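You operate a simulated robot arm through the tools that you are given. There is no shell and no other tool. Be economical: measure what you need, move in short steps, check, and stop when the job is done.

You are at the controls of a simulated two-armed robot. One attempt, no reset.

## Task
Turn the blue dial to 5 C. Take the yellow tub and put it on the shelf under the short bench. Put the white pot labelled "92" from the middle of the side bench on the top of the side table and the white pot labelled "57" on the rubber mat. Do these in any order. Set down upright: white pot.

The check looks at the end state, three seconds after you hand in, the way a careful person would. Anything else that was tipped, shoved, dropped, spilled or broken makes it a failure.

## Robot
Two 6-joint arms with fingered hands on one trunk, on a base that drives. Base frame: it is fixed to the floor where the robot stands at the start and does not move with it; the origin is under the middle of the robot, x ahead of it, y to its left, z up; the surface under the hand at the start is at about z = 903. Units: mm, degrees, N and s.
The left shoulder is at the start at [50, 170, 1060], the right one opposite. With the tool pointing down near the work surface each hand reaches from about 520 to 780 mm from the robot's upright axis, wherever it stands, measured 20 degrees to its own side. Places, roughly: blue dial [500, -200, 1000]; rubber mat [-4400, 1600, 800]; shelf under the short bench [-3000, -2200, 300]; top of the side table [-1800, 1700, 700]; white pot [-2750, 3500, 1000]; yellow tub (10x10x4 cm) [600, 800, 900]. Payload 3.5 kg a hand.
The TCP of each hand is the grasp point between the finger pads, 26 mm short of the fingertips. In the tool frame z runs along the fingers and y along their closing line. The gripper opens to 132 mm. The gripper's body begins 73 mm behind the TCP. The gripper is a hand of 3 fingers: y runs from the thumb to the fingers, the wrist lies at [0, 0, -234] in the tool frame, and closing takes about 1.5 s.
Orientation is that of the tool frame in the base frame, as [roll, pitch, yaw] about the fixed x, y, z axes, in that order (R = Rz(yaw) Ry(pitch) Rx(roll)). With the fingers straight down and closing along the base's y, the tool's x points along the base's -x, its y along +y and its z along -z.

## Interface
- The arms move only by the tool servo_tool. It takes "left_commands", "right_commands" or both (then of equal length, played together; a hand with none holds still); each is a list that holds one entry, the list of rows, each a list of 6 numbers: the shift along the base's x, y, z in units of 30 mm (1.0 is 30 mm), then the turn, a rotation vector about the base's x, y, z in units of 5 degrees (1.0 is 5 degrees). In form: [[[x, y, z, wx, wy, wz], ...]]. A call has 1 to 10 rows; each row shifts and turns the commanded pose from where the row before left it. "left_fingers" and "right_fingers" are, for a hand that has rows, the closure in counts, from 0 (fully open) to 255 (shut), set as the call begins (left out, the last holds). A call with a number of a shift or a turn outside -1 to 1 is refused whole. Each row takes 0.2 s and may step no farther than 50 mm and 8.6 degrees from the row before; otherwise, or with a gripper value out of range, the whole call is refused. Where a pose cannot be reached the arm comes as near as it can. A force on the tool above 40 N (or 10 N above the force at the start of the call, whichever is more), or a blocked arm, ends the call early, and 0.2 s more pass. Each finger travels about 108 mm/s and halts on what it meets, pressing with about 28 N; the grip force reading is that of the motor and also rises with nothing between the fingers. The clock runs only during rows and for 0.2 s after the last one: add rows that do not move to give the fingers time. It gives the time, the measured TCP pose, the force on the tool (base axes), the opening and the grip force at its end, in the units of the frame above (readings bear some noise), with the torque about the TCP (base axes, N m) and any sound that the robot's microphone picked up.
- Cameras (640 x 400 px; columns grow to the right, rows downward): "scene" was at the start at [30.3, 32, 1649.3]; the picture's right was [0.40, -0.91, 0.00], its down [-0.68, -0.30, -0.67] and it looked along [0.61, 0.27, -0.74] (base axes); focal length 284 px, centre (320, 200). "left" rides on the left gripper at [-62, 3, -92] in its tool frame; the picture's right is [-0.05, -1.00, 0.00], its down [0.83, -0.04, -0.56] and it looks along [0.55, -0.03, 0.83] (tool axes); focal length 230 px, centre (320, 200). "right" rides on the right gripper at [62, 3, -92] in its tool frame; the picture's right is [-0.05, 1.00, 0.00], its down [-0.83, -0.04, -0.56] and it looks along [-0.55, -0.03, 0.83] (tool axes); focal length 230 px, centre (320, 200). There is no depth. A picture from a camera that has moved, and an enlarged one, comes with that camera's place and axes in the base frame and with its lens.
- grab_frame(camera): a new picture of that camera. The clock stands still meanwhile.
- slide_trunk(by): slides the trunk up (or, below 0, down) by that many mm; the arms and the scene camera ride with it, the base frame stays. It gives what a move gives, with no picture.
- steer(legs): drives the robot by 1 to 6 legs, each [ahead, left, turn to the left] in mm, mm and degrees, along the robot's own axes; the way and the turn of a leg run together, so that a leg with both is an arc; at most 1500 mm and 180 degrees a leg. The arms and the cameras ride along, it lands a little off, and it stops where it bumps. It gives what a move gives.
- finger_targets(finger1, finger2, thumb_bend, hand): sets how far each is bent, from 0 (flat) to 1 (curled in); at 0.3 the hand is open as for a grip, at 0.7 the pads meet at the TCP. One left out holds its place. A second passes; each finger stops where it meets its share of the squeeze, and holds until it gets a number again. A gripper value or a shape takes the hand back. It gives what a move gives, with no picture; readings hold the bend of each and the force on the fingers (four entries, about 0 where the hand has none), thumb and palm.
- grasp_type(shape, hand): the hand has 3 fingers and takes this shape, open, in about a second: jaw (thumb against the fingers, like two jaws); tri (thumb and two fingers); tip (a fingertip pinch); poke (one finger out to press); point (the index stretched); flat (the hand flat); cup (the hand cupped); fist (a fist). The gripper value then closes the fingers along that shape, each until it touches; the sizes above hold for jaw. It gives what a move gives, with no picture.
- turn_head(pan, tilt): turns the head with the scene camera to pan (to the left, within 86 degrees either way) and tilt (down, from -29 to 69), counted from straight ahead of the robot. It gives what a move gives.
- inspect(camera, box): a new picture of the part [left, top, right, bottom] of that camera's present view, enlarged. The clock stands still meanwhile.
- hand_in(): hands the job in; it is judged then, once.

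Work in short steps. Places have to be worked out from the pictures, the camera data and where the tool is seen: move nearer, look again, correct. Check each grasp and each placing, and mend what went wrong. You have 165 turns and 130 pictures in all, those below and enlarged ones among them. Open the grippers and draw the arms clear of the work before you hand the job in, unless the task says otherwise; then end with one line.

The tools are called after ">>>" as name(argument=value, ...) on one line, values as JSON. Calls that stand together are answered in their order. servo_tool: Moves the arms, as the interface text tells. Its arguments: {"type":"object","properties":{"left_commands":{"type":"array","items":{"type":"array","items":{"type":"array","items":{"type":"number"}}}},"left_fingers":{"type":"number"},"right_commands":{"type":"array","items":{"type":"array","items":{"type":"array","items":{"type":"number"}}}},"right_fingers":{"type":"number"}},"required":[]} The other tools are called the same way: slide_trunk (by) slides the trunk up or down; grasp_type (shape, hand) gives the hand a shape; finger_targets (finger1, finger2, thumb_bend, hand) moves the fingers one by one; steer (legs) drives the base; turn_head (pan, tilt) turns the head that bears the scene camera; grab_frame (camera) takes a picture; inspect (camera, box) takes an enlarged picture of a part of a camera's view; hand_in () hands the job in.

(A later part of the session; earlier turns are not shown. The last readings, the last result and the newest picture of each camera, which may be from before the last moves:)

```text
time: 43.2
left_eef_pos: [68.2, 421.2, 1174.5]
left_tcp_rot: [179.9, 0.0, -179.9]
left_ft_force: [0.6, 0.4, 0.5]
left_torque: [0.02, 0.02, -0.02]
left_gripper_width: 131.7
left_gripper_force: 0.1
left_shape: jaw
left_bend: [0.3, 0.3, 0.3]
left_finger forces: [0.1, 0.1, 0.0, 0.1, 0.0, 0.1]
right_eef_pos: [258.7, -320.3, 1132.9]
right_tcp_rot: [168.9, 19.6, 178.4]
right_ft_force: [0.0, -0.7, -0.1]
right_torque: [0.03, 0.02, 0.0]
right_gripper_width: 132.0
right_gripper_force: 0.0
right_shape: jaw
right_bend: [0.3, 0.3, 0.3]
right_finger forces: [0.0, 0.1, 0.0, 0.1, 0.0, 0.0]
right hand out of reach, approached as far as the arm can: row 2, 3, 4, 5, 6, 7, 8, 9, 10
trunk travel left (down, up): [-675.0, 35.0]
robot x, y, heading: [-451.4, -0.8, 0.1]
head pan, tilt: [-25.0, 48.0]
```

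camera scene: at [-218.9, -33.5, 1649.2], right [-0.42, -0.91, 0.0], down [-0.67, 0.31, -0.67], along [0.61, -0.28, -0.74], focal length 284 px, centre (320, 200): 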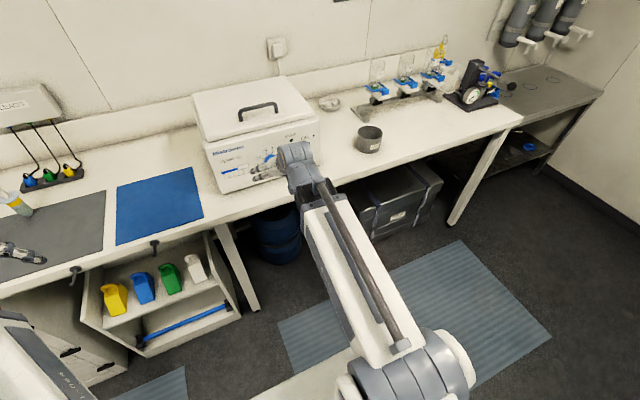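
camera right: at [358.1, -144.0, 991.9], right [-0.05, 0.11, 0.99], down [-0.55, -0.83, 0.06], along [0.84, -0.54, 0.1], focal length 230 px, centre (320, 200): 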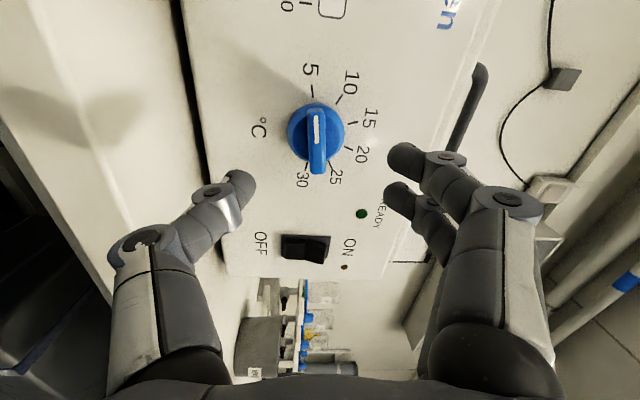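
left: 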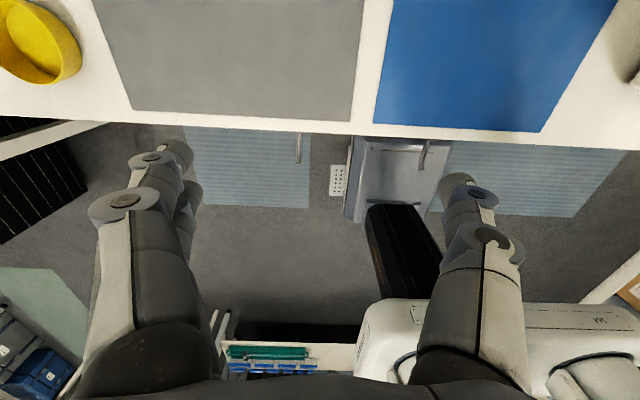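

Tuck the right hand closer to the trunk and finish straightening it.

>>> servo_tool(right_commands=[[[-1, 0.6, 0.2, 0.3, 0.5, 0], [-1, 0.6, 0.2, 0.3, 0.5, 0], [-1, 0.6, 0, 0.3, 0.5, 0], [-1, 0.6, 0, 0.3, 0.5, 0], [-1, 0.6, 0, 0.3, 0.5, 0], [-1, 0, 0, 0.3, 0.5, 0], [0, 0, 0, 0.3, 0.5, 0], [0, 0, 0, 0, 0.5, 0]]])

>>> turn_head(pan=40, tilt=35)

>>> grab_frame(camera="scene")

```text
time: 45.0
left_eef_pos: [69.6, 422.4, 1175.1]
left_tcp_rot: [-180.0, 0.0, -179.8]
left_ft_force: [0.7, 0.1, 0.1]
left_torque: [-0.02, 0.02, -0.04]
left_gripper_width: 132.0
left_gripper_force: 0.1
left_shape: jaw
left_bend: [0.3, 0.3, 0.3]
left_finger forces: [0.0, 0.0, 0.1, 0.1, 0.0, 0.1]
right_eef_pos: [78.2, -228.6, 1147.3]
right_tcp_rot: [159.4, -0.8, 176.4]
right_ft_force: [-0.2, 0.1, 0.3]
right_torque: [-0.01, 0.02, -0.01]
right_gripper_width: 131.8
right_gripper_force: 0.1
right_shape: jaw
right_bend: [0.3, 0.3, 0.3]
right_finger forces: [0.1, 0.0, 0.1, 0.1, 0.0, 0.1]
trunk travel left (down, up): [-675.0, 35.0]
robot x, y, heading: [-451.7, 2.2, 0.3]
head pan, tilt: [-25.0, 48.0]
```

```text
time: 46.4
left_eef_pos: [68.9, 422.8, 1174.8]
left_tcp_rot: [179.9, 0.0, -179.8]
left_ft_force: [-0.1, 1.1, -0.1]
left_torque: [-0.02, -0.03, -0.03]
left_gripper_width: 132.1
left_gripper_force: 0.0
left_shape: jaw
left_bend: [0.3, 0.3, 0.3]
left_finger forces: [0.1, 0.0, 0.0, 0.1, 0.0, 0.0]
right_eef_pos: [78.5, -228.3, 1145.5]
right_tcp_rot: [159.4, -0.7, 176.6]
right_ft_force: [0.8, -0.4, 0.2]
right_torque: [-0.01, 0.0, -0.04]
right_gripper_width: 131.9
right_gripper_force: 0.1
right_shape: jaw
right_bend: [0.3, 0.3, 0.3]
right_finger forces: [0.1, 0.0, 0.0, 0.0, 0.0, 0.1]
trunk travel left (down, up): [-675.0, 35.0]
robot x, y, heading: [-451.2, -0.5, 0.3]
head pan, tilt: [40.0, 35.0]
```

```text
108 pictures are left
camera scene: at [-425.6, 56.3, 1668.1], right [0.64, -0.76, 0.0], down [-0.44, -0.37, -0.82], along [0.63, 0.53, -0.57], focal length 284 px, centre (320, 200)
```

scene: 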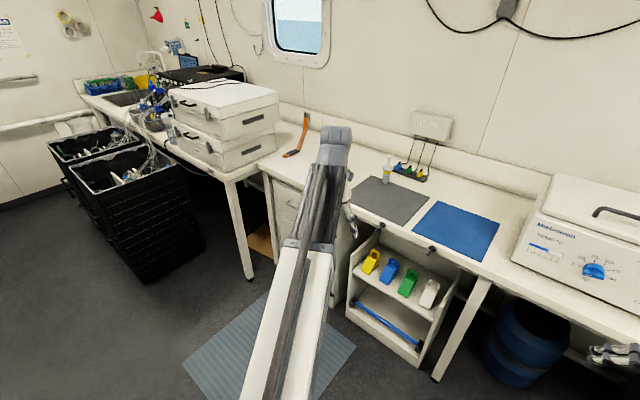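

Path is clear. I drive left then ahead so that the tub is in front-left of the left arm.

>>> steer(legs=[[0, 580, 0], [420, 0, 0]])

>>> turn_head(pan=15, tilt=45)

>>> grab_frame(camera="scene")

>>> grab_frame(camera="left")

```text
time: 51.9
left_eef_pos: [491.2, 1003.2, 1174.2]
left_tcp_rot: [-180.0, 0.1, -179.8]
left_ft_force: [0.2, 0.4, -0.3]
left_torque: [0.01, 0.02, 0.0]
left_gripper_width: 131.9
left_gripper_force: 0.1
left_shape: jaw
left_bend: [0.3, 0.3, 0.3]
left_finger forces: [0.0, 0.1, 0.0, 0.0, 0.0, 0.0]
right_eef_pos: [500.7, 351.5, 1144.2]
right_tcp_rot: [159.4, -0.8, 176.6]
right_ft_force: [0.3, -0.8, 0.0]
right_torque: [0.02, -0.02, 0.0]
right_gripper_width: 131.9
right_gripper_force: 0.1
right_shape: jaw
right_bend: [0.3, 0.3, 0.3]
right_finger forces: [0.0, 0.0, 0.1, 0.1, 0.0, 0.0]
trunk travel left (down, up): [-675.0, 35.0]
robot x, y, heading: [-28.0, 579.4, 0.2]
head pan, tilt: [40.0, 35.0]
```

```text
time: 52.7
left_eef_pos: [489.5, 1003.2, 1175.7]
left_tcp_rot: [180.0, 0.0, -179.8]
left_ft_force: [-0.5, -1.0, -0.4]
left_torque: [-0.02, 0.02, 0.01]
left_gripper_width: 132.1
left_gripper_force: 0.2
left_shape: jaw
left_bend: [0.3, 0.3, 0.3]
left_finger forces: [0.1, 0.0, 0.0, 0.0, 0.0, 0.0]
right_eef_pos: [500.2, 352.4, 1144.7]
right_tcp_rot: [159.2, -0.8, 176.5]
right_ft_force: [-0.6, 1.0, 0.0]
right_torque: [0.01, 0.04, -0.02]
right_gripper_width: 132.0
right_gripper_force: 0.0
right_shape: jaw
right_bend: [0.3, 0.3, 0.3]
right_finger forces: [0.0, 0.1, 0.1, 0.0, 0.1, 0.0]
trunk travel left (down, up): [-675.0, 35.0]
robot x, y, heading: [-31.5, 578.7, 0.0]
head pan, tilt: [15.0, 45.0]
```

```text
107 pictures are left
camera scene: at [7.1, 601.3, 1653.4], right [0.26, -0.96, 0.0], down [-0.68, -0.19, -0.71], along [0.68, 0.19, -0.71], focal length 284 px, centre (320, 200)
```

scene: 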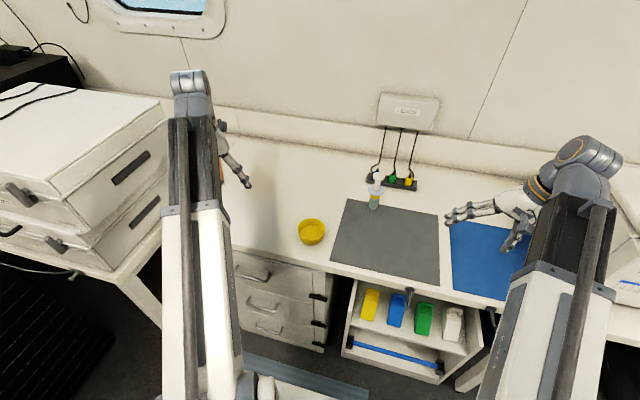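

```text
106 pictures are left
camera left: at [550.7, 1006.3, 1266.6], right [0.06, -1.0, 0.0], down [-0.83, -0.05, 0.56], along [-0.55, -0.03, -0.83], focal length 230 px, centre (320, 200)
```

left: 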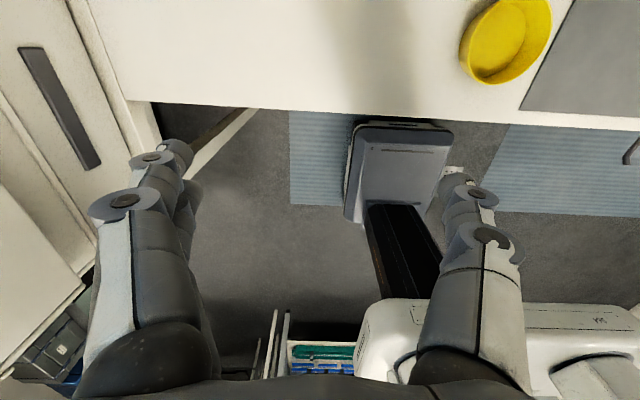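

The tub is at about [566, 783] on the bench. I'll bring the left hand above it, tilted 30° forward so its camera looks straight down.

>>> servo_tool(left_commands=[[[0.3, -0.92, -0.4, 0, -0.75, 0], [0.3, -0.92, -0.4, 0, -0.75, 0], [0.3, -0.92, -0.4, 0, -0.75, 0], [0.3, -0.92, -0.4, 0, -0.75, 0], [0.3, -0.92, -0.4, 0, -0.75, 0], [0.3, -0.92, -0.4, 0, -0.75, 0], [0.3, -0.92, -0.4, 0, -0.75, 0], [0.3, -0.92, -0.4, 0, -0.75, 0]]])

>>> grab_frame(camera="left")

```text
time: 54.5
left_eef_pos: [562.2, 782.0, 1078.5]
left_tcp_rot: [-179.9, 30.0, -179.8]
left_ft_force: [0.6, -0.5, 0.5]
left_torque: [0.01, 0.02, 0.0]
left_gripper_width: 131.9
left_gripper_force: 0.1
left_shape: jaw
left_bend: [0.3, 0.3, 0.3]
left_finger forces: [0.1, 0.1, 0.0, 0.0, 0.0, 0.0]
right_eef_pos: [500.3, 351.9, 1145.7]
right_tcp_rot: [159.3, -0.8, 176.6]
right_ft_force: [-0.4, -0.4, 0.2]
right_torque: [0.03, 0.0, 0.04]
right_gripper_width: 132.0
right_gripper_force: 0.0
right_shape: jaw
right_bend: [0.3, 0.3, 0.3]
right_finger forces: [0.0, 0.0, 0.1, 0.0, 0.0, 0.0]
trunk travel left (down, up): [-675.0, 35.0]
robot x, y, heading: [-29.3, 578.1, 0.3]
head pan, tilt: [15.0, 45.0]
```

```text
105 pictures are left
camera left: at [568.2, 785.4, 1188.8], right [0.05, -1.0, 0.03], down [-1.0, -0.05, 0.07], along [-0.06, -0.03, -1.0], focal length 230 px, centre (320, 200)
```

left: 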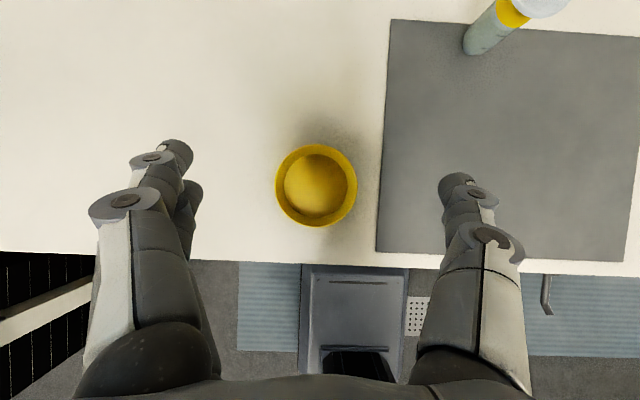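

Tub centre at [569, 783]. I descend straight around it.

>>> servo_tool(left_commands=[[[0.05, 0.03, -0.85, 0, 0, 0], [0.05, 0, -0.85, 0, 0, 0], [0.05, 0, -0.85, 0, 0, 0], [0.05, 0, -0.85, 0, 0, 0], [0, 0, -0.85, 0, 0, 0], [0, 0, 0, 0, 0, 0]]])

>>> grab_frame(camera="left")

```text
time: 55.9
left_eef_pos: [566.7, 783.9, 950.9]
left_tcp_rot: [-179.9, 30.1, -179.8]
left_ft_force: [1.2, 0.4, -0.2]
left_torque: [0.02, 0.03, -0.01]
left_gripper_width: 131.8
left_gripper_force: 0.1
left_shape: jaw
left_bend: [0.3, 0.3, 0.3]
left_finger forces: [0.0, 0.0, 0.1, 0.0, 0.0, 0.1]
right_eef_pos: [499.7, 351.9, 1145.3]
right_tcp_rot: [159.3, -0.9, 176.7]
right_ft_force: [-1.1, -0.3, 0.1]
right_torque: [-0.01, 0.03, -0.05]
right_gripper_width: 131.7
right_gripper_force: 0.0
right_shape: jaw
right_bend: [0.3, 0.3, 0.3]
right_finger forces: [0.1, 0.1, 0.0, 0.0, 0.0, 0.0]
trunk travel left (down, up): [-675.0, 35.0]
robot x, y, heading: [-32.2, 581.3, 0.1]
head pan, tilt: [15.0, 45.0]
```

```text
104 pictures are left
camera left: at [574.0, 786.7, 1061.2], right [0.05, -1.0, 0.03], down [-1.0, -0.05, 0.07], along [-0.06, -0.03, -1.0], focal length 230 px, centre (320, 200)
```

left: 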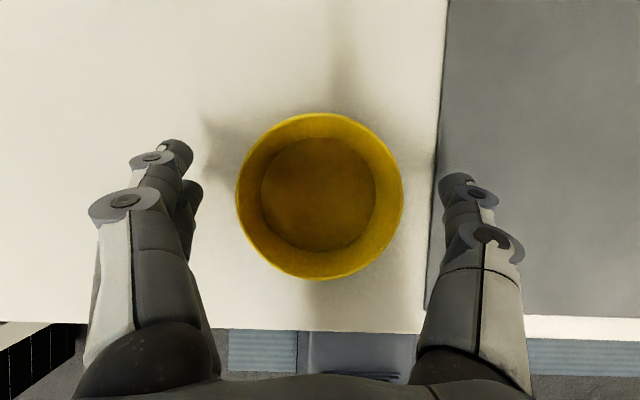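

Centred well. Lower 9 mm more and close.

>>> servo_tool(left_commands=[[[0.07, 0, -0.3, 0, 0, 0], [0, 0, 0, 0, 0, 0]]])

>>> servo_tool(left_commands=[[[0, 0, 0, 0, 0, 0], [0, 0, 0, 0, 0, 0], [0, 0, 0, 0, 0, 0], [0, 0, 0, 0, 0, 0], [0, 0, 0, 0, 0, 0], [0, 0, 0, 0, 0, 0]]], left_fingers=160)

>>> grab_frame(camera="left")

```text
time: 56.5
left_eef_pos: [569.5, 781.8, 941.0]
left_tcp_rot: [-179.9, 30.0, -179.7]
left_ft_force: [0.6, 0.6, 0.1]
left_torque: [-0.02, 0.02, -0.01]
left_gripper_width: 131.9
left_gripper_force: 0.1
left_shape: jaw
left_bend: [0.3, 0.3, 0.3]
left_finger forces: [0.1, 0.0, 0.0, 0.0, 0.0, 0.0]
right_eef_pos: [500.0, 350.8, 1145.2]
right_tcp_rot: [159.4, -0.9, 176.7]
right_ft_force: [1.4, -0.2, 0.0]
right_torque: [0.01, -0.02, -0.01]
right_gripper_width: 131.7
right_gripper_force: 0.1
right_shape: jaw
right_bend: [0.3, 0.3, 0.3]
right_finger forces: [0.1, 0.0, 0.0, 0.0, 0.0, 0.0]
trunk travel left (down, up): [-675.0, 35.0]
robot x, y, heading: [-27.6, 577.6, 0.2]
head pan, tilt: [15.0, 45.0]
```

```text
time: 57.9
left_eef_pos: [571.3, 783.1, 942.0]
left_tcp_rot: [-179.9, 29.9, -179.8]
left_ft_force: [0.1, 0.0, 0.5]
left_torque: [0.01, 0.01, -0.02]
left_gripper_width: 82.3
left_gripper_force: 28.3
left_shape: jaw
left_bend: [0.71, 0.7, 0.72]
left_finger forces: [11.7, 12.9, 0.0, 0.1, 25.0, 0.0]
right_eef_pos: [501.1, 352.9, 1146.8]
right_tcp_rot: [159.3, -0.8, 176.6]
right_ft_force: [1.1, -0.3, -0.1]
right_torque: [-0.03, 0.02, 0.01]
right_gripper_width: 131.9
right_gripper_force: 0.0
right_shape: jaw
right_bend: [0.3, 0.3, 0.3]
right_finger forces: [0.1, 0.0, 0.0, 0.0, 0.1, 0.0]
trunk travel left (down, up): [-675.0, 35.0]
robot x, y, heading: [-24.9, 579.8, 0.2]
head pan, tilt: [15.0, 45.0]
```

```text
103 pictures are left
camera left: at [576.1, 786.7, 1052.5], right [0.05, -1.0, 0.03], down [-1.0, -0.05, 0.07], along [-0.06, -0.03, -1.0], focal length 230 px, centre (320, 200)
```

left: 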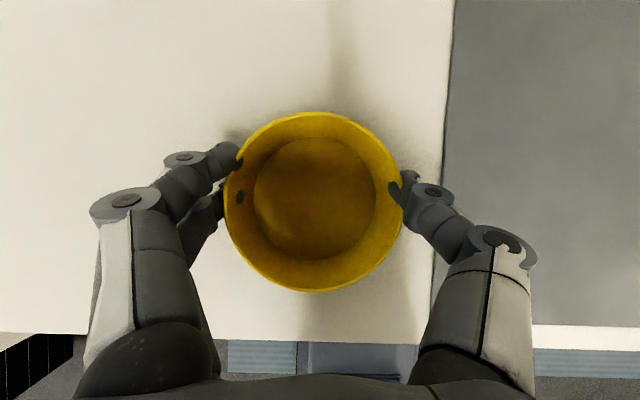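

Gripped with all three fingers at 82 mm. Lift 90 mm and check.

>>> servo_tool(left_commands=[[[0, 0, 0.5, 0, 0, 0], [0, 0, 0.5, 0, 0, 0], [0, 0, 1, 0, 0, 0], [0, 0, 1, 0, 0, 0], [0, 0, 1, 0, 0, 0]]])

>>> grab_frame(camera="left")

```text
time: 59.1
left_eef_pos: [569.1, 783.0, 1063.4]
left_tcp_rot: [-179.9, 30.1, -179.8]
left_ft_force: [0.1, 0.4, 0.6]
left_torque: [0.02, -0.02, -0.04]
left_gripper_width: 82.2
left_gripper_force: 28.1
left_shape: jaw
left_bend: [0.71, 0.7, 0.72]
left_finger forces: [11.7, 13.1, 0.0, 0.0, 24.9, 0.1]
right_eef_pos: [500.3, 351.4, 1144.8]
right_tcp_rot: [159.2, -0.8, 176.6]
right_ft_force: [0.2, -0.1, -0.6]
right_torque: [-0.02, 0.02, -0.03]
right_gripper_width: 132.1
right_gripper_force: 0.0
right_shape: jaw
right_bend: [0.3, 0.3, 0.3]
right_finger forces: [0.0, 0.0, 0.1, 0.0, 0.0, 0.0]
trunk travel left (down, up): [-675.0, 35.0]
robot x, y, heading: [-30.6, 582.8, 0.2]
head pan, tilt: [15.0, 45.0]
```

```text
102 pictures are left
camera left: at [575.9, 786.2, 1173.1], right [0.05, -1.0, 0.03], down [-1.0, -0.05, 0.07], along [-0.06, -0.03, -1.0], focal length 230 px, centre (320, 200)
```

left: 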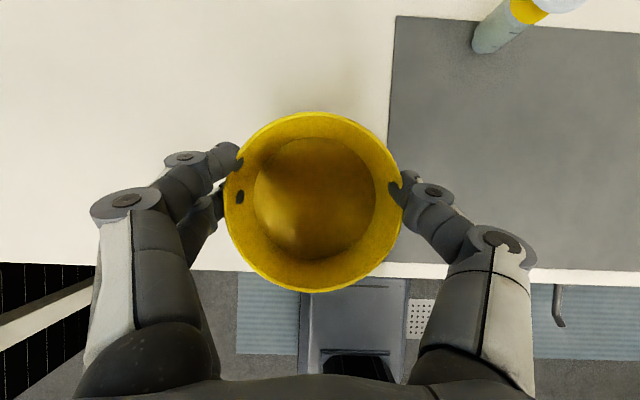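

Held securely. Back away from the bench and turn toward the short bench, then look.

>>> steer(legs=[[-600, 0, 0], [0, 0, -130]])

>>> turn_head(pan=0, tilt=20)

>>> grab_frame(camera="scene")

```text
time: 67.8
left_eef_pos: [-834.5, -20.3, 1062.3]
left_tcp_rot: [-179.9, 30.1, 52.3]
left_ft_force: [0.2, 0.0, -0.5]
left_torque: [-0.03, 0.01, -0.02]
left_gripper_width: 82.0
left_gripper_force: 28.1
left_shape: jaw
left_bend: [0.71, 0.7, 0.72]
left_finger forces: [11.3, 13.1, 0.0, 0.1, 24.6, 0.0]
right_eef_pos: [-1131.8, 299.8, 1144.5]
right_tcp_rot: [159.3, -0.8, 48.6]
right_ft_force: [-0.1, 0.7, -0.1]
right_torque: [0.02, -0.01, 0.0]
right_gripper_width: 131.8
right_gripper_force: 0.1
right_shape: jaw
right_bend: [0.3, 0.3, 0.3]
right_finger forces: [0.0, 0.1, 0.0, 0.1, 0.1, 0.0]
trunk travel left (down, up): [-675.0, 35.0]
robot x, y, heading: [-624.2, 579.4, -127.6]
head pan, tilt: [15.0, 45.0]
```

```text
time: 68.7
left_eef_pos: [-834.7, -20.5, 1060.8]
left_tcp_rot: [-180.0, 29.9, 52.3]
left_ft_force: [0.7, -0.1, -0.6]
left_torque: [0.03, 0.04, 0.04]
left_gripper_width: 81.9
left_gripper_force: 28.4
left_shape: jaw
left_bend: [0.71, 0.7, 0.72]
left_finger forces: [11.4, 13.0, 0.0, 0.0, 24.7, 0.1]
right_eef_pos: [-1131.7, 299.4, 1146.1]
right_tcp_rot: [159.3, -0.8, 48.6]
right_ft_force: [-0.3, -0.3, -0.9]
right_torque: [-0.01, -0.04, 0.02]
right_gripper_width: 131.9
right_gripper_force: 0.1
right_shape: jaw
right_bend: [0.3, 0.3, 0.3]
right_finger forces: [0.0, 0.0, 0.1, 0.0, 0.0, 0.1]
trunk travel left (down, up): [-675.0, 35.0]
robot x, y, heading: [-627.2, 579.9, -127.7]
head pan, tilt: [0.0, 20.0]
```

```text
101 pictures are left
camera scene: at [-661.1, 534.8, 1691.9], right [-0.79, 0.61, 0.0], down [0.21, 0.27, -0.94], along [-0.57, -0.74, -0.34], focal length 284 px, centre (320, 200)
```

scene: 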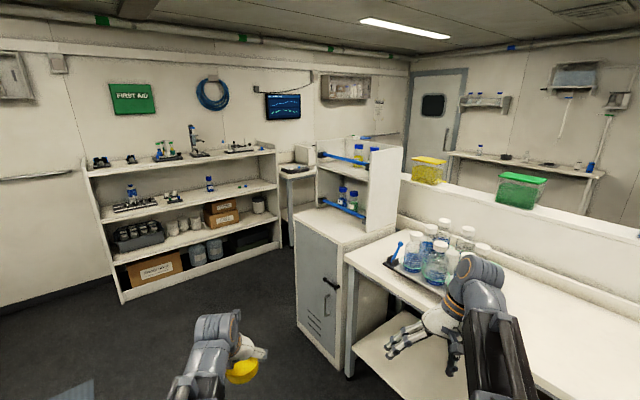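

The short bench lies beyond the bookcase around x<-2235, y≈-2100. I'll drive around the island cabinet into the corridor in front of it.

>>> steer(legs=[[0, 0, 37.7], [1000, 0, 0], [900, 0, 0], [0, 0, -90], [900, 0, 0]])

>>> turn_head(pan=30, tilt=25)

>>> grab_frame(camera="scene")

```text
time: 87.1
left_eef_pos: [-1917.8, -1492.8, 1062.3]
left_tcp_rot: [-179.7, 30.0, -1.8]
left_ft_force: [-1.0, -1.5, -0.6]
left_torque: [0.0, -0.01, -0.01]
left_gripper_width: 81.8
left_gripper_force: 28.3
left_shape: jaw
left_bend: [0.71, 0.7, 0.72]
left_finger forces: [11.3, 12.9, 0.1, 0.0, 24.4, 0.0]
right_eef_pos: [-1833.7, -1075.9, 1150.7]
right_tcp_rot: [159.7, -0.1, -4.6]
right_ft_force: [-0.4, -0.5, 0.5]
right_torque: [0.0, 0.02, 0.0]
right_gripper_width: 132.0
right_gripper_force: 0.1
right_shape: jaw
right_bend: [0.3, 0.3, 0.3]
right_finger forces: [0.0, 0.0, 0.0, 0.0, 0.0, 0.0]
trunk travel left (down, up): [-675.0, 35.0]
robot x, y, heading: [-1313.3, -1312.8, 178.0]
head pan, tilt: [0.0, 20.0]
stopped in leg 5: the robot was blocked; the commanded pose is now the measured one
```

```text
time: 88.0
left_eef_pos: [-1918.7, -1494.8, 1062.0]
left_tcp_rot: [-179.5, 30.0, -1.8]
left_ft_force: [0.5, -0.5, -1.2]
left_torque: [0.02, 0.02, -0.04]
left_gripper_width: 81.9
left_gripper_force: 28.1
left_shape: jaw
left_bend: [0.71, 0.7, 0.72]
left_finger forces: [11.3, 12.8, 0.0, 0.0, 24.3, 0.1]
right_eef_pos: [-1833.3, -1075.6, 1150.4]
right_tcp_rot: [159.8, -0.3, -4.8]
right_ft_force: [0.1, 0.0, -0.2]
right_torque: [-0.03, 0.03, -0.01]
right_gripper_width: 132.1
right_gripper_force: 0.0
right_shape: jaw
right_bend: [0.3, 0.3, 0.3]
right_finger forces: [0.0, 0.0, 0.0, 0.1, 0.0, 0.1]
trunk travel left (down, up): [-675.0, 35.0]
robot x, y, heading: [-1314.3, -1310.4, 177.7]
head pan, tilt: [30.0, 25.0]
```

```text
100 pictures are left
camera scene: at [-1355.4, -1363.3, 1683.8], right [-0.47, 0.88, 0.0], down [0.37, 0.2, -0.91], along [-0.8, -0.42, -0.42], focal length 284 px, centre (320, 200)
```

scene: 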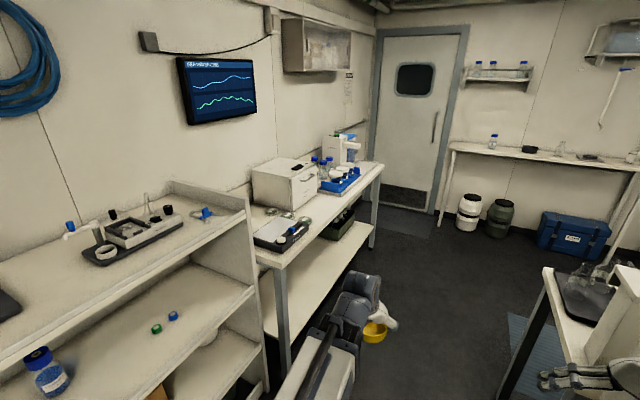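

Blocked: probably the right arm or base met the island's end. Look right.

>>> turn_head(pan=-35, tilt=50)

>>> grab_frame(camera="scene")

>>> grab_frame(camera="right")

```text
time: 89.4
left_eef_pos: [-1918.1, -1493.7, 1061.8]
left_tcp_rot: [-179.7, 30.1, -1.9]
left_ft_force: [-0.6, -0.2, -0.1]
left_torque: [-0.03, 0.0, 0.0]
left_gripper_width: 82.0
left_gripper_force: 27.8
left_shape: jaw
left_bend: [0.71, 0.7, 0.72]
left_finger forces: [11.4, 13.0, 0.0, 0.0, 24.5, 0.0]
right_eef_pos: [-1834.2, -1074.6, 1150.6]
right_tcp_rot: [159.8, -0.4, -4.7]
right_ft_force: [0.2, 0.0, -0.4]
right_torque: [0.0, -0.01, 0.01]
right_gripper_width: 132.0
right_gripper_force: 0.1
right_shape: jaw
right_bend: [0.3, 0.3, 0.3]
right_finger forces: [0.1, 0.0, 0.0, 0.0, 0.0, 0.0]
trunk travel left (down, up): [-675.0, 35.0]
robot x, y, heading: [-1314.2, -1306.1, 177.7]
head pan, tilt: [-35.0, 50.0]
```

```text
99 pictures are left
camera scene: at [-1335.4, -1273.7, 1646.7], right [0.6, 0.8, 0.0], down [0.61, -0.46, -0.65], along [-0.51, 0.39, -0.76], focal length 284 px, centre (320, 200)
```

scene: 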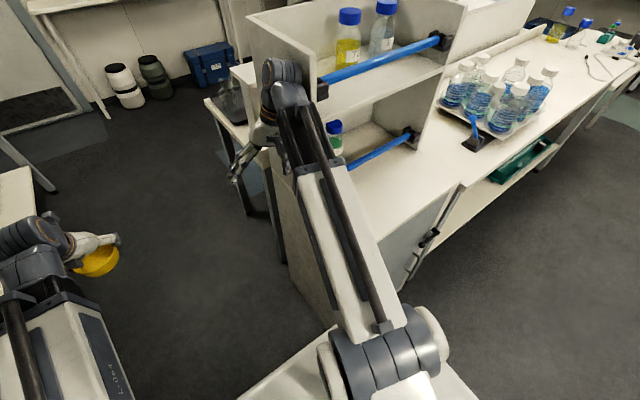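

```text
98 pictures are left
camera right: at [-1771.9, -1052.5, 1237.6], right [-0.13, -0.93, 0.35], down [-0.81, 0.3, 0.5], along [-0.57, -0.22, -0.79], focal length 230 px, centre (320, 200)
```

right: 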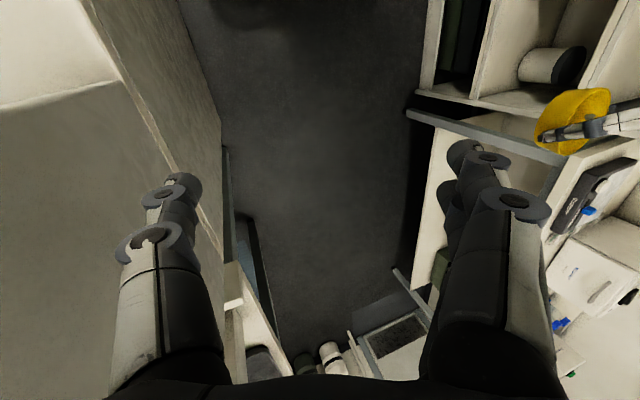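

The right elbow brushed the rigid rack end; bottles are still standing. I back off, shift toward the corridor middle, go ahead, and turn to face the short bench.

>>> steer(legs=[[-100, 0, 0], [0, 120, 2], [1300, 0, 0], [0, 0, 90]])

>>> turn_head(pan=0, tilt=45)

>>> grab_frame(camera="scene")

```text
time: 101.3
left_eef_pos: [-2318.1, -2034.3, 1062.1]
left_tcp_rot: [-180.0, 29.9, 89.9]
left_ft_force: [0.0, 0.4, -0.4]
left_torque: [-0.01, -0.01, 0.0]
left_gripper_width: 81.6
left_gripper_force: 27.3
left_shape: jaw
left_bend: [0.71, 0.7, 0.72]
left_finger forces: [11.3, 12.9, 0.1, 0.0, 24.2, 0.1]
right_eef_pos: [-2742.5, -1964.3, 1147.1]
right_tcp_rot: [159.6, -0.4, 87.2]
right_ft_force: [-0.6, 0.1, -0.2]
right_torque: [0.01, -0.03, 0.0]
right_gripper_width: 132.1
right_gripper_force: 0.0
right_shape: jaw
right_bend: [0.3, 0.3, 0.3]
right_finger forces: [0.0, 0.0, 0.1, 0.1, 0.1, 0.0]
trunk travel left (down, up): [-675.0, 35.0]
robot x, y, heading: [-2518.6, -1436.3, -90.1]
head pan, tilt: [-35.0, 50.0]
```

```text
time: 102.3
left_eef_pos: [-2319.1, -2032.2, 1063.4]
left_tcp_rot: [-179.9, 30.0, 89.9]
left_ft_force: [-0.1, -0.2, 0.0]
left_torque: [0.02, 0.01, 0.01]
left_gripper_width: 81.8
left_gripper_force: 28.1
left_shape: jaw
left_bend: [0.71, 0.7, 0.72]
left_finger forces: [11.4, 13.0, 0.0, 0.1, 24.2, 0.0]
right_eef_pos: [-2741.3, -1964.3, 1148.4]
right_tcp_rot: [159.5, -0.5, 87.2]
right_ft_force: [0.3, 0.4, 0.1]
right_torque: [0.01, 0.01, -0.02]
right_gripper_width: 131.9
right_gripper_force: 0.0
right_shape: jaw
right_bend: [0.3, 0.3, 0.3]
right_finger forces: [0.1, 0.0, 0.0, 0.0, 0.0, 0.0]
trunk travel left (down, up): [-675.0, 35.0]
robot x, y, heading: [-2518.8, -1432.8, -89.9]
head pan, tilt: [0.0, 45.0]
```

```text
97 pictures are left
camera scene: at [-2521.4, -1475.2, 1653.3], right [-1.0, 0.0, 0.0], down [0.0, 0.71, -0.71], along [0.0, -0.71, -0.71], focal length 284 px, centre (320, 200)
```

scene: 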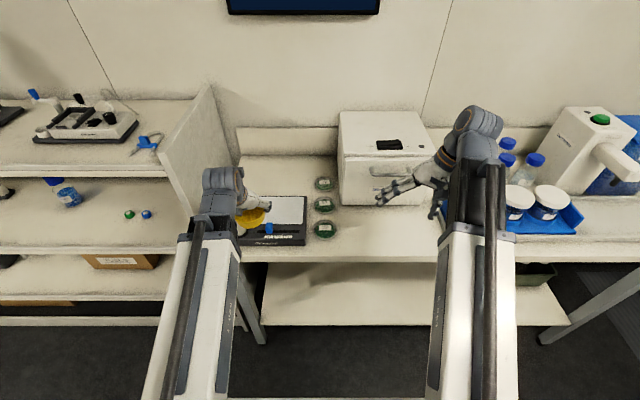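

The shelf is visible at about z≈250–300 with bench front at y≈-2050. I raise and pull in the right hand so it stays clear, then back off a bit and shift right.

>>> servo_tool(right_commands=[[[0, 0.8, 1, 0, 0, 0], [0, 0.8, 1, 0, 0, 0], [0, 0.8, 1, 0, 0, 0], [0, 0.8, 1, 0, 0, 0], [0, 0.8, 1, 0, 0, 0], [0, 0.8, 1, 0, 0, 0], [0, 0.8, 1, 0, 0, 0], [0, 0.8, 1, 0, 0, 0], [0, 0.8, 1, 0, 0, 0], [0, 0.8, 1, 0, 0, 0]]])

>>> steer(legs=[[-130, 0, 0], [0, -300, 0]])

>>> slide_trunk(by=-400)

>>> turn_head(pan=0, tilt=30)

>>> grab_frame(camera="scene")

```text
time: 104.5
left_eef_pos: [-2319.0, -2031.9, 1062.1]
left_tcp_rot: [-179.8, 30.0, 90.0]
left_ft_force: [-0.3, 0.5, 0.4]
left_torque: [0.0, -0.04, 0.01]
left_gripper_width: 81.6
left_gripper_force: 28.0
left_shape: jaw
left_bend: [0.71, 0.7, 0.72]
left_finger forces: [11.3, 12.8, 0.0, 0.0, 24.2, 0.1]
right_eef_pos: [-2662.6, -1896.5, 1165.5]
right_tcp_rot: [159.3, -0.1, 87.1]
right_ft_force: [1.0, 0.5, -0.1]
right_torque: [-0.01, -0.02, 0.01]
right_gripper_width: 132.2
right_gripper_force: 0.1
right_shape: jaw
right_bend: [0.3, 0.3, 0.3]
right_finger forces: [0.0, 0.1, 0.1, 0.0, 0.1, 0.1]
right hand out of reach, approached as far as the arm can: row 1, 2, 3, 4, 5, 6, 7, 8, 9, 10
trunk travel left (down, up): [-675.0, 35.0]
robot x, y, heading: [-2519.3, -1437.2, -90.2]
head pan, tilt: [0.0, 45.0]
```

```text
time: 107.5
left_eef_pos: [-2622.1, -1904.0, 1062.1]
left_tcp_rot: [-180.0, 30.0, 89.7]
left_ft_force: [-0.4, -0.7, -1.1]
left_torque: [0.0, 0.0, 0.08]
left_gripper_width: 81.8
left_gripper_force: 27.3
left_shape: jaw
left_bend: [0.71, 0.7, 0.72]
left_finger forces: [11.3, 12.9, 0.0, 0.1, 24.2, 0.1]
right_eef_pos: [-2968.2, -1767.0, 1164.9]
right_tcp_rot: [159.4, 0.0, 87.0]
right_ft_force: [-0.6, 0.3, 0.0]
right_torque: [0.02, -0.05, 0.01]
right_gripper_width: 131.9
right_gripper_force: 0.1
right_shape: jaw
right_bend: [0.3, 0.3, 0.3]
right_finger forces: [0.0, 0.0, 0.1, 0.1, 0.1, 0.0]
trunk travel left (down, up): [-675.0, 35.0]
robot x, y, heading: [-2819.1, -1303.1, -90.4]
head pan, tilt: [0.0, 45.0]
```

```text
time: 111.3
left_eef_pos: [-2623.8, -1902.5, 661.6]
left_tcp_rot: [-179.9, 30.0, 90.0]
left_ft_force: [1.0, -0.3, -0.9]
left_torque: [-0.03, -0.01, -0.04]
left_gripper_width: 81.7
left_gripper_force: 27.8
left_shape: jaw
left_bend: [0.71, 0.7, 0.72]
left_finger forces: [11.3, 12.9, 0.0, 0.0, 24.2, 0.1]
right_eef_pos: [-2967.4, -1766.2, 765.3]
right_tcp_rot: [159.4, 0.1, 87.1]
right_ft_force: [0.1, 0.0, -0.8]
right_torque: [0.01, 0.0, 0.01]
right_gripper_width: 131.9
right_gripper_force: 0.2
right_shape: jaw
right_bend: [0.3, 0.3, 0.3]
right_finger forces: [0.0, 0.1, 0.1, 0.0, 0.0, 0.0]
trunk travel left (down, up): [-275.0, 435.0]
robot x, y, heading: [-2820.0, -1306.5, -90.4]
head pan, tilt: [0.0, 45.0]
```

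```text
time: 112.1
left_eef_pos: [-2622.6, -1903.7, 662.6]
left_tcp_rot: [-179.8, 30.1, 89.9]
left_ft_force: [-0.1, -0.2, -0.8]
left_torque: [-0.03, -0.02, 0.02]
left_gripper_width: 81.9
left_gripper_force: 28.1
left_shape: jaw
left_bend: [0.71, 0.7, 0.72]
left_finger forces: [11.4, 13.0, 0.0, 0.0, 24.2, 0.0]
right_eef_pos: [-2966.4, -1767.2, 765.1]
right_tcp_rot: [159.4, -0.1, 86.9]
right_ft_force: [0.0, 1.0, -0.2]
right_torque: [0.0, 0.03, -0.04]
right_gripper_width: 132.2
right_gripper_force: 0.1
right_shape: jaw
right_bend: [0.3, 0.3, 0.3]
right_finger forces: [0.1, 0.0, 0.0, 0.0, 0.0, 0.1]
trunk travel left (down, up): [-275.0, 435.0]
robot x, y, heading: [-2819.7, -1303.8, -90.0]
head pan, tilt: [0.0, 30.0]
```

```text
96 pictures are left
camera scene: at [-2823.7, -1354.0, 1275.9], right [-1.0, 0.0, 0.0], down [0.0, 0.5, -0.87], along [0.0, -0.87, -0.5], focal length 284 px, centre (320, 200)
```

scene: 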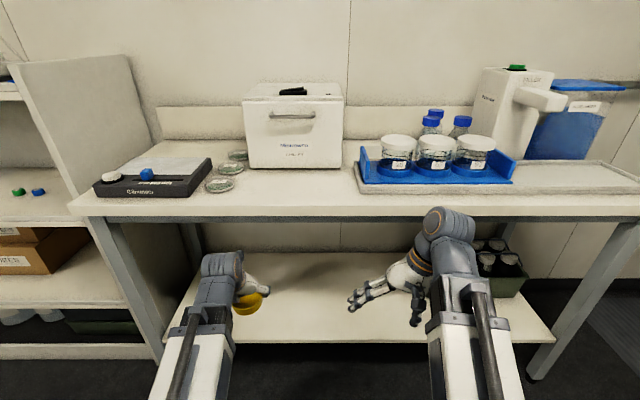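

Right hand is clear. Lower the trunk another 150 mm and look from lower viewpoint.

>>> slide_trunk(by=-200)

>>> turn_head(pan=20, tilt=25)

>>> grab_frame(camera="scene")

>>> grab_frame(camera="left")

```text
time: 114.3
left_eef_pos: [-2623.3, -1903.2, 461.9]
left_tcp_rot: [-179.9, 30.0, 89.9]
left_ft_force: [-0.1, 0.4, 0.2]
left_torque: [-0.02, -0.05, 0.0]
left_gripper_width: 81.9
left_gripper_force: 28.3
left_shape: jaw
left_bend: [0.71, 0.7, 0.72]
left_finger forces: [11.4, 13.0, 0.0, 0.0, 24.2, 0.1]
right_eef_pos: [-2968.0, -1766.1, 566.2]
right_tcp_rot: [159.4, 0.0, 87.0]
right_ft_force: [-1.4, 0.7, -0.9]
right_torque: [-0.01, -0.06, 0.0]
right_gripper_width: 132.0
right_gripper_force: 0.1
right_shape: jaw
right_bend: [0.3, 0.3, 0.3]
right_finger forces: [0.0, 0.1, 0.0, 0.0, 0.1, 0.0]
trunk travel left (down, up): [-75.0, 635.0]
robot x, y, heading: [-2821.0, -1301.4, -90.3]
head pan, tilt: [0.0, 30.0]
```

```text
time: 115.1
left_eef_pos: [-2621.9, -1902.6, 461.0]
left_tcp_rot: [-179.9, 30.0, 89.8]
left_ft_force: [0.6, 0.6, 0.0]
left_torque: [0.0, 0.02, 0.0]
left_gripper_width: 81.7
left_gripper_force: 28.1
left_shape: jaw
left_bend: [0.71, 0.7, 0.72]
left_finger forces: [11.2, 12.9, 0.0, 0.0, 24.2, 0.1]
right_eef_pos: [-2966.4, -1767.0, 566.0]
right_tcp_rot: [159.4, 0.0, 87.0]
right_ft_force: [0.8, -0.6, -0.6]
right_torque: [0.0, -0.04, 0.01]
right_gripper_width: 132.0
right_gripper_force: 0.0
right_shape: jaw
right_bend: [0.3, 0.3, 0.3]
right_finger forces: [0.1, 0.0, 0.1, 0.0, 0.0, 0.0]
trunk travel left (down, up): [-75.0, 635.0]
robot x, y, heading: [-2821.1, -1306.1, -90.4]
head pan, tilt: [20.0, 25.0]
```

```text
95 pictures are left
camera scene: at [-2792.3, -1350.3, 1083.9], right [-0.94, -0.34, 0.0], down [-0.14, 0.4, -0.91], along [0.31, -0.85, -0.42], focal length 284 px, centre (320, 200)
```

scene: 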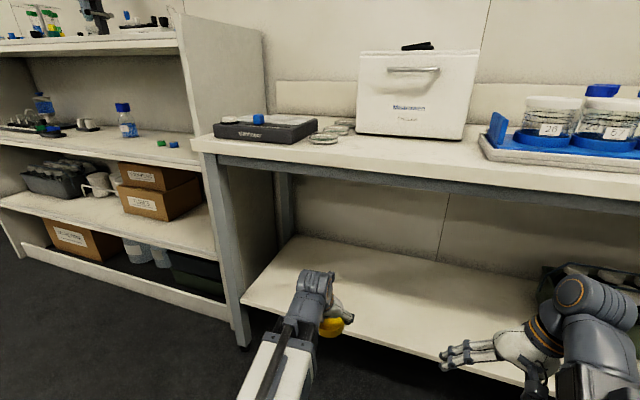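

```text
94 pictures are left
camera left: at [-2619.6, -1910.5, 572.8], right [-1.0, -0.04, 0.03], down [-0.04, 1.0, 0.07], along [-0.03, 0.06, -1.0], focal length 230 px, centre (320, 200)
```

left: 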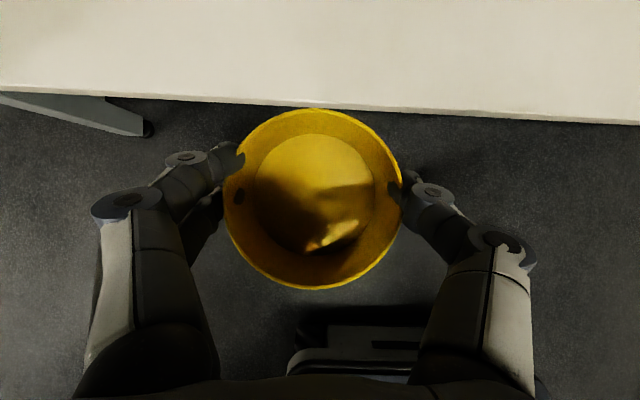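

Shelf top ≈282 mm, its front edge ≈ y −2008. I lower the tub to ~40 mm above shelf height and then move it in under the bench.

>>> servo_tool(left_commands=[[[0, 0, -0.8, 0, 0, 0], [0, 0, -0.8, 0, 0, 0], [0, 0, -0.8, 0, 0, 0], [0, 0, -0.6, 0, 0, 0]]])

>>> servo_tool(left_commands=[[[0, -1, 0, 0, 0, 0], [0, -1, 0, 0, 0, 0], [0, -1, 0, 0, 0, 0], [0, -1, 0, 0, 0, 0], [0, -1, 0, 0, 0, 0], [0, -1, 0, 0, 0, 0], [0, -1, 0, 0, 0, 0]]])

>>> grab_frame(camera="scene")

>>> grab_frame(camera="left")

```text
time: 116.1
left_eef_pos: [-2622.0, -1904.2, 371.7]
left_tcp_rot: [-180.0, 29.9, 89.9]
left_ft_force: [0.3, 0.0, -0.5]
left_torque: [-0.01, 0.02, 0.01]
left_gripper_width: 81.7
left_gripper_force: 27.9
left_shape: jaw
left_bend: [0.71, 0.7, 0.72]
left_finger forces: [11.4, 13.0, 0.0, 0.0, 24.2, 0.0]
right_eef_pos: [-2967.5, -1767.1, 565.1]
right_tcp_rot: [159.4, 0.1, 87.0]
right_ft_force: [-0.2, 0.5, 0.4]
right_torque: [-0.03, -0.03, -0.03]
right_gripper_width: 131.8
right_gripper_force: 0.1
right_shape: jaw
right_bend: [0.3, 0.3, 0.3]
right_finger forces: [0.0, 0.0, 0.0, 0.0, 0.0, 0.1]
trunk travel left (down, up): [-75.0, 635.0]
robot x, y, heading: [-2818.9, -1302.0, -90.0]
head pan, tilt: [20.0, 25.0]
```

```text
time: 117.7
left_eef_pos: [-2622.4, -2112.5, 371.4]
left_tcp_rot: [-179.9, 30.0, 89.9]
left_ft_force: [-0.5, 0.5, -0.5]
left_torque: [0.01, 0.05, 0.0]
left_gripper_width: 81.7
left_gripper_force: 28.1
left_shape: jaw
left_bend: [0.71, 0.7, 0.72]
left_finger forces: [11.5, 13.0, 0.1, 0.0, 24.1, 0.0]
right_eef_pos: [-2968.0, -1766.5, 565.1]
right_tcp_rot: [159.4, 0.0, 87.0]
right_ft_force: [-0.8, -0.3, 0.4]
right_torque: [0.01, -0.01, -0.01]
right_gripper_width: 131.9
right_gripper_force: 0.1
right_shape: jaw
right_bend: [0.3, 0.3, 0.3]
right_finger forces: [0.0, 0.0, 0.0, 0.1, 0.0, 0.1]
trunk travel left (down, up): [-75.0, 635.0]
robot x, y, heading: [-2821.7, -1303.3, -90.2]
head pan, tilt: [20.0, 25.0]
```

```text
93 pictures are left
camera scene: at [-2792.2, -1350.2, 1083.9], right [-0.94, -0.34, 0.0], down [-0.14, 0.4, -0.91], along [0.31, -0.85, -0.42], focal length 284 px, centre (320, 200)
```

scene: 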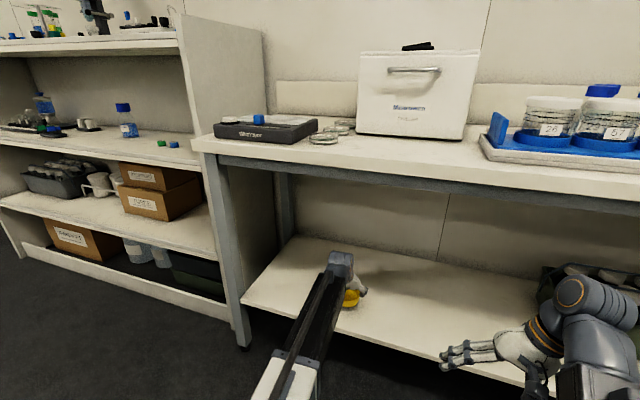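

```text
92 pictures are left
camera left: at [-2619.6, -2120.1, 482.8], right [-1.0, -0.04, 0.03], down [-0.04, 1.0, 0.07], along [-0.03, 0.06, -1.0], focal length 230 px, centre (320, 200)
```

left: 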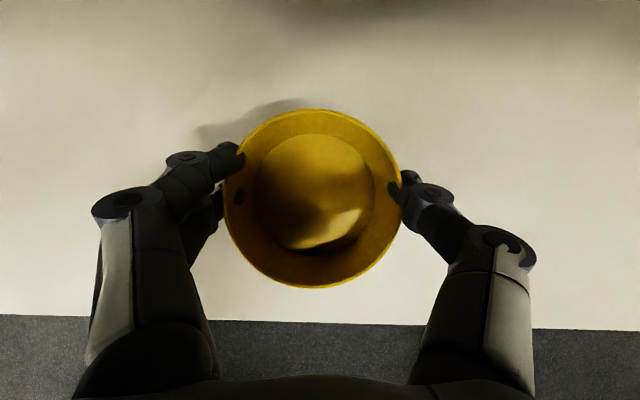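

Over the shelf with ~60 mm margin. Move in 30 mm more, then lower gently until contact.

>>> servo_tool(left_commands=[[[0, -1, 0, 0, 0, 0], [0, 0, -0.5, 0, 0, 0], [0, 0, -0.5, 0, 0, 0], [0, 0, -0.2, 0, 0, 0], [0, 0, -0.1, 0, 0, 0], [0, 0, -0.1, 0, 0, 0], [0, 0, 0, 0, 0, 0]]])

>>> grab_frame(camera="left")

```text
time: 119.3
left_eef_pos: [-2621.3, -2142.9, 332.7]
left_tcp_rot: [-179.8, 30.2, 89.8]
left_ft_force: [-0.7, -3.0, 20.3]
left_torque: [-0.09, -0.13, 0.05]
left_gripper_width: 80.0
left_gripper_force: 28.1
left_shape: jaw
left_bend: [0.72, 0.71, 0.74]
left_finger forces: [12.1, 12.8, 0.1, 0.0, 25.2, 0.0]
right_eef_pos: [-2968.5, -1764.8, 566.8]
right_tcp_rot: [159.4, 0.1, 86.9]
right_ft_force: [0.1, 0.0, -0.1]
right_torque: [0.0, -0.03, -0.01]
right_gripper_width: 132.0
right_gripper_force: 0.0
right_shape: jaw
right_bend: [0.3, 0.3, 0.3]
right_finger forces: [0.0, 0.0, 0.0, 0.0, 0.0, 0.1]
trunk travel left (down, up): [-75.0, 635.0]
robot x, y, heading: [-2817.4, -1304.2, -90.2]
head pan, tilt: [20.0, 25.0]
```

```text
91 pictures are left
camera left: at [-2619.7, -2150.4, 443.0], right [-1.0, -0.04, 0.03], down [-0.04, 1.0, 0.06], along [-0.03, 0.06, -1.0], focal length 230 px, centre (320, 200)
```

left: 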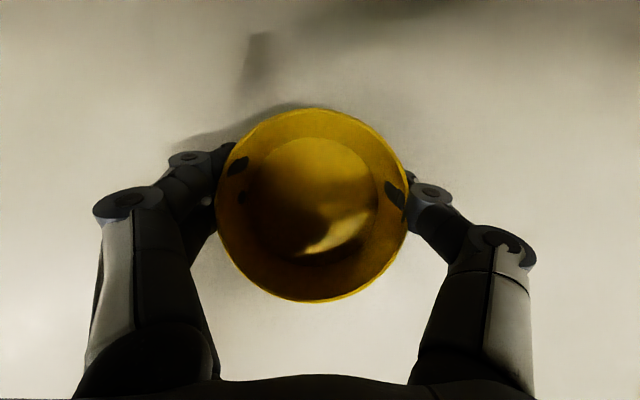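

Contact at 20 N: tub rests on the shelf. I ease up 3 mm, then open.

>>> servo_tool(left_commands=[[[0, 0, 0.1, 0, 0, 0], [0, 0, 0, 0, 0, 0]]])

>>> servo_tool(left_commands=[[[0, 0, 0, 0, 0, 0], [0, 0, 0, 0, 0, 0], [0, 0, 0, 0, 0, 0], [0, 0, 0, 0, 0, 0], [0, 0, 0, 0, 0, 0]]], left_fingers=0)

>>> servo_tool(left_commands=[[[0, 0, 0.5, 0, 0, 0], [0, 0, 0.5, 0, 0, 0], [0, 0, 0.8, 0, 0, 0], [0, 0, 0.8, 0, 0, 0]]])

>>> grab_frame(camera="left")

```text
time: 119.9
left_eef_pos: [-2622.6, -2142.2, 333.6]
left_tcp_rot: [-179.9, 30.0, 89.9]
left_ft_force: [0.0, -3.1, 10.1]
left_torque: [-0.02, -0.16, -0.05]
left_gripper_width: 80.2
left_gripper_force: 27.8
left_shape: jaw
left_bend: [0.72, 0.71, 0.74]
left_finger forces: [12.8, 13.6, 0.0, 0.0, 25.5, 0.0]
right_eef_pos: [-2967.4, -1766.1, 564.5]
right_tcp_rot: [159.4, 0.1, 87.0]
right_ft_force: [0.2, 0.1, -1.1]
right_torque: [0.01, -0.02, 0.01]
right_gripper_width: 131.8
right_gripper_force: 0.2
right_shape: jaw
right_bend: [0.3, 0.3, 0.3]
right_finger forces: [0.0, 0.1, 0.0, 0.0, 0.0, 0.1]
trunk travel left (down, up): [-75.0, 635.0]
robot x, y, heading: [-2821.4, -1303.2, -90.3]
head pan, tilt: [20.0, 25.0]
```

```text
time: 121.1
left_eef_pos: [-2623.1, -2142.8, 332.6]
left_tcp_rot: [-179.9, 30.1, 90.0]
left_ft_force: [0.1, 0.6, -1.1]
left_torque: [0.01, -0.04, 0.02]
left_gripper_width: 131.7
left_gripper_force: 0.1
left_shape: jaw
left_bend: [0.3, 0.3, 0.3]
left_finger forces: [0.0, 0.1, 0.1, 0.1, 0.0, 0.0]
right_eef_pos: [-2968.7, -1766.4, 566.0]
right_tcp_rot: [159.4, -0.1, 87.0]
right_ft_force: [0.6, 0.1, 0.3]
right_torque: [-0.02, -0.01, -0.01]
right_gripper_width: 131.9
right_gripper_force: 0.1
right_shape: jaw
right_bend: [0.3, 0.3, 0.3]
right_finger forces: [0.1, 0.0, 0.1, 0.0, 0.0, 0.0]
trunk travel left (down, up): [-75.0, 635.0]
robot x, y, heading: [-2822.0, -1302.7, -90.5]
head pan, tilt: [20.0, 25.0]
```

```text
time: 122.1
left_eef_pos: [-2621.9, -2143.8, 411.6]
left_tcp_rot: [-179.9, 30.0, 89.8]
left_ft_force: [0.0, 0.4, 0.1]
left_torque: [0.03, -0.02, 0.0]
left_gripper_width: 132.0
left_gripper_force: 0.1
left_shape: jaw
left_bend: [0.3, 0.3, 0.3]
left_finger forces: [0.0, 0.1, 0.1, 0.0, 0.0, 0.0]
right_eef_pos: [-2966.6, -1766.4, 564.6]
right_tcp_rot: [159.4, 0.0, 87.0]
right_ft_force: [0.0, 1.7, 0.5]
right_torque: [-0.01, 0.02, -0.01]
right_gripper_width: 131.7
right_gripper_force: 0.0
right_shape: jaw
right_bend: [0.3, 0.3, 0.3]
right_finger forces: [0.0, 0.0, 0.0, 0.1, 0.1, 0.0]
trunk travel left (down, up): [-75.0, 635.0]
robot x, y, heading: [-2822.1, -1304.6, -90.0]
head pan, tilt: [20.0, 25.0]
```

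```text
90 pictures are left
camera left: at [-2619.9, -2151.4, 522.2], right [-1.0, -0.04, 0.03], down [-0.04, 1.0, 0.07], along [-0.03, 0.06, -1.0], focal length 230 px, centre (320, 200)
```

left: 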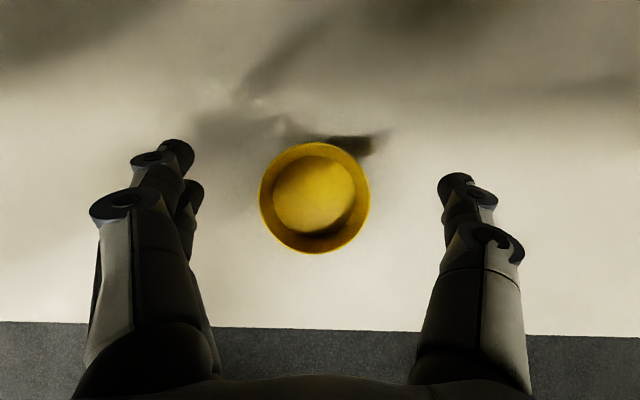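

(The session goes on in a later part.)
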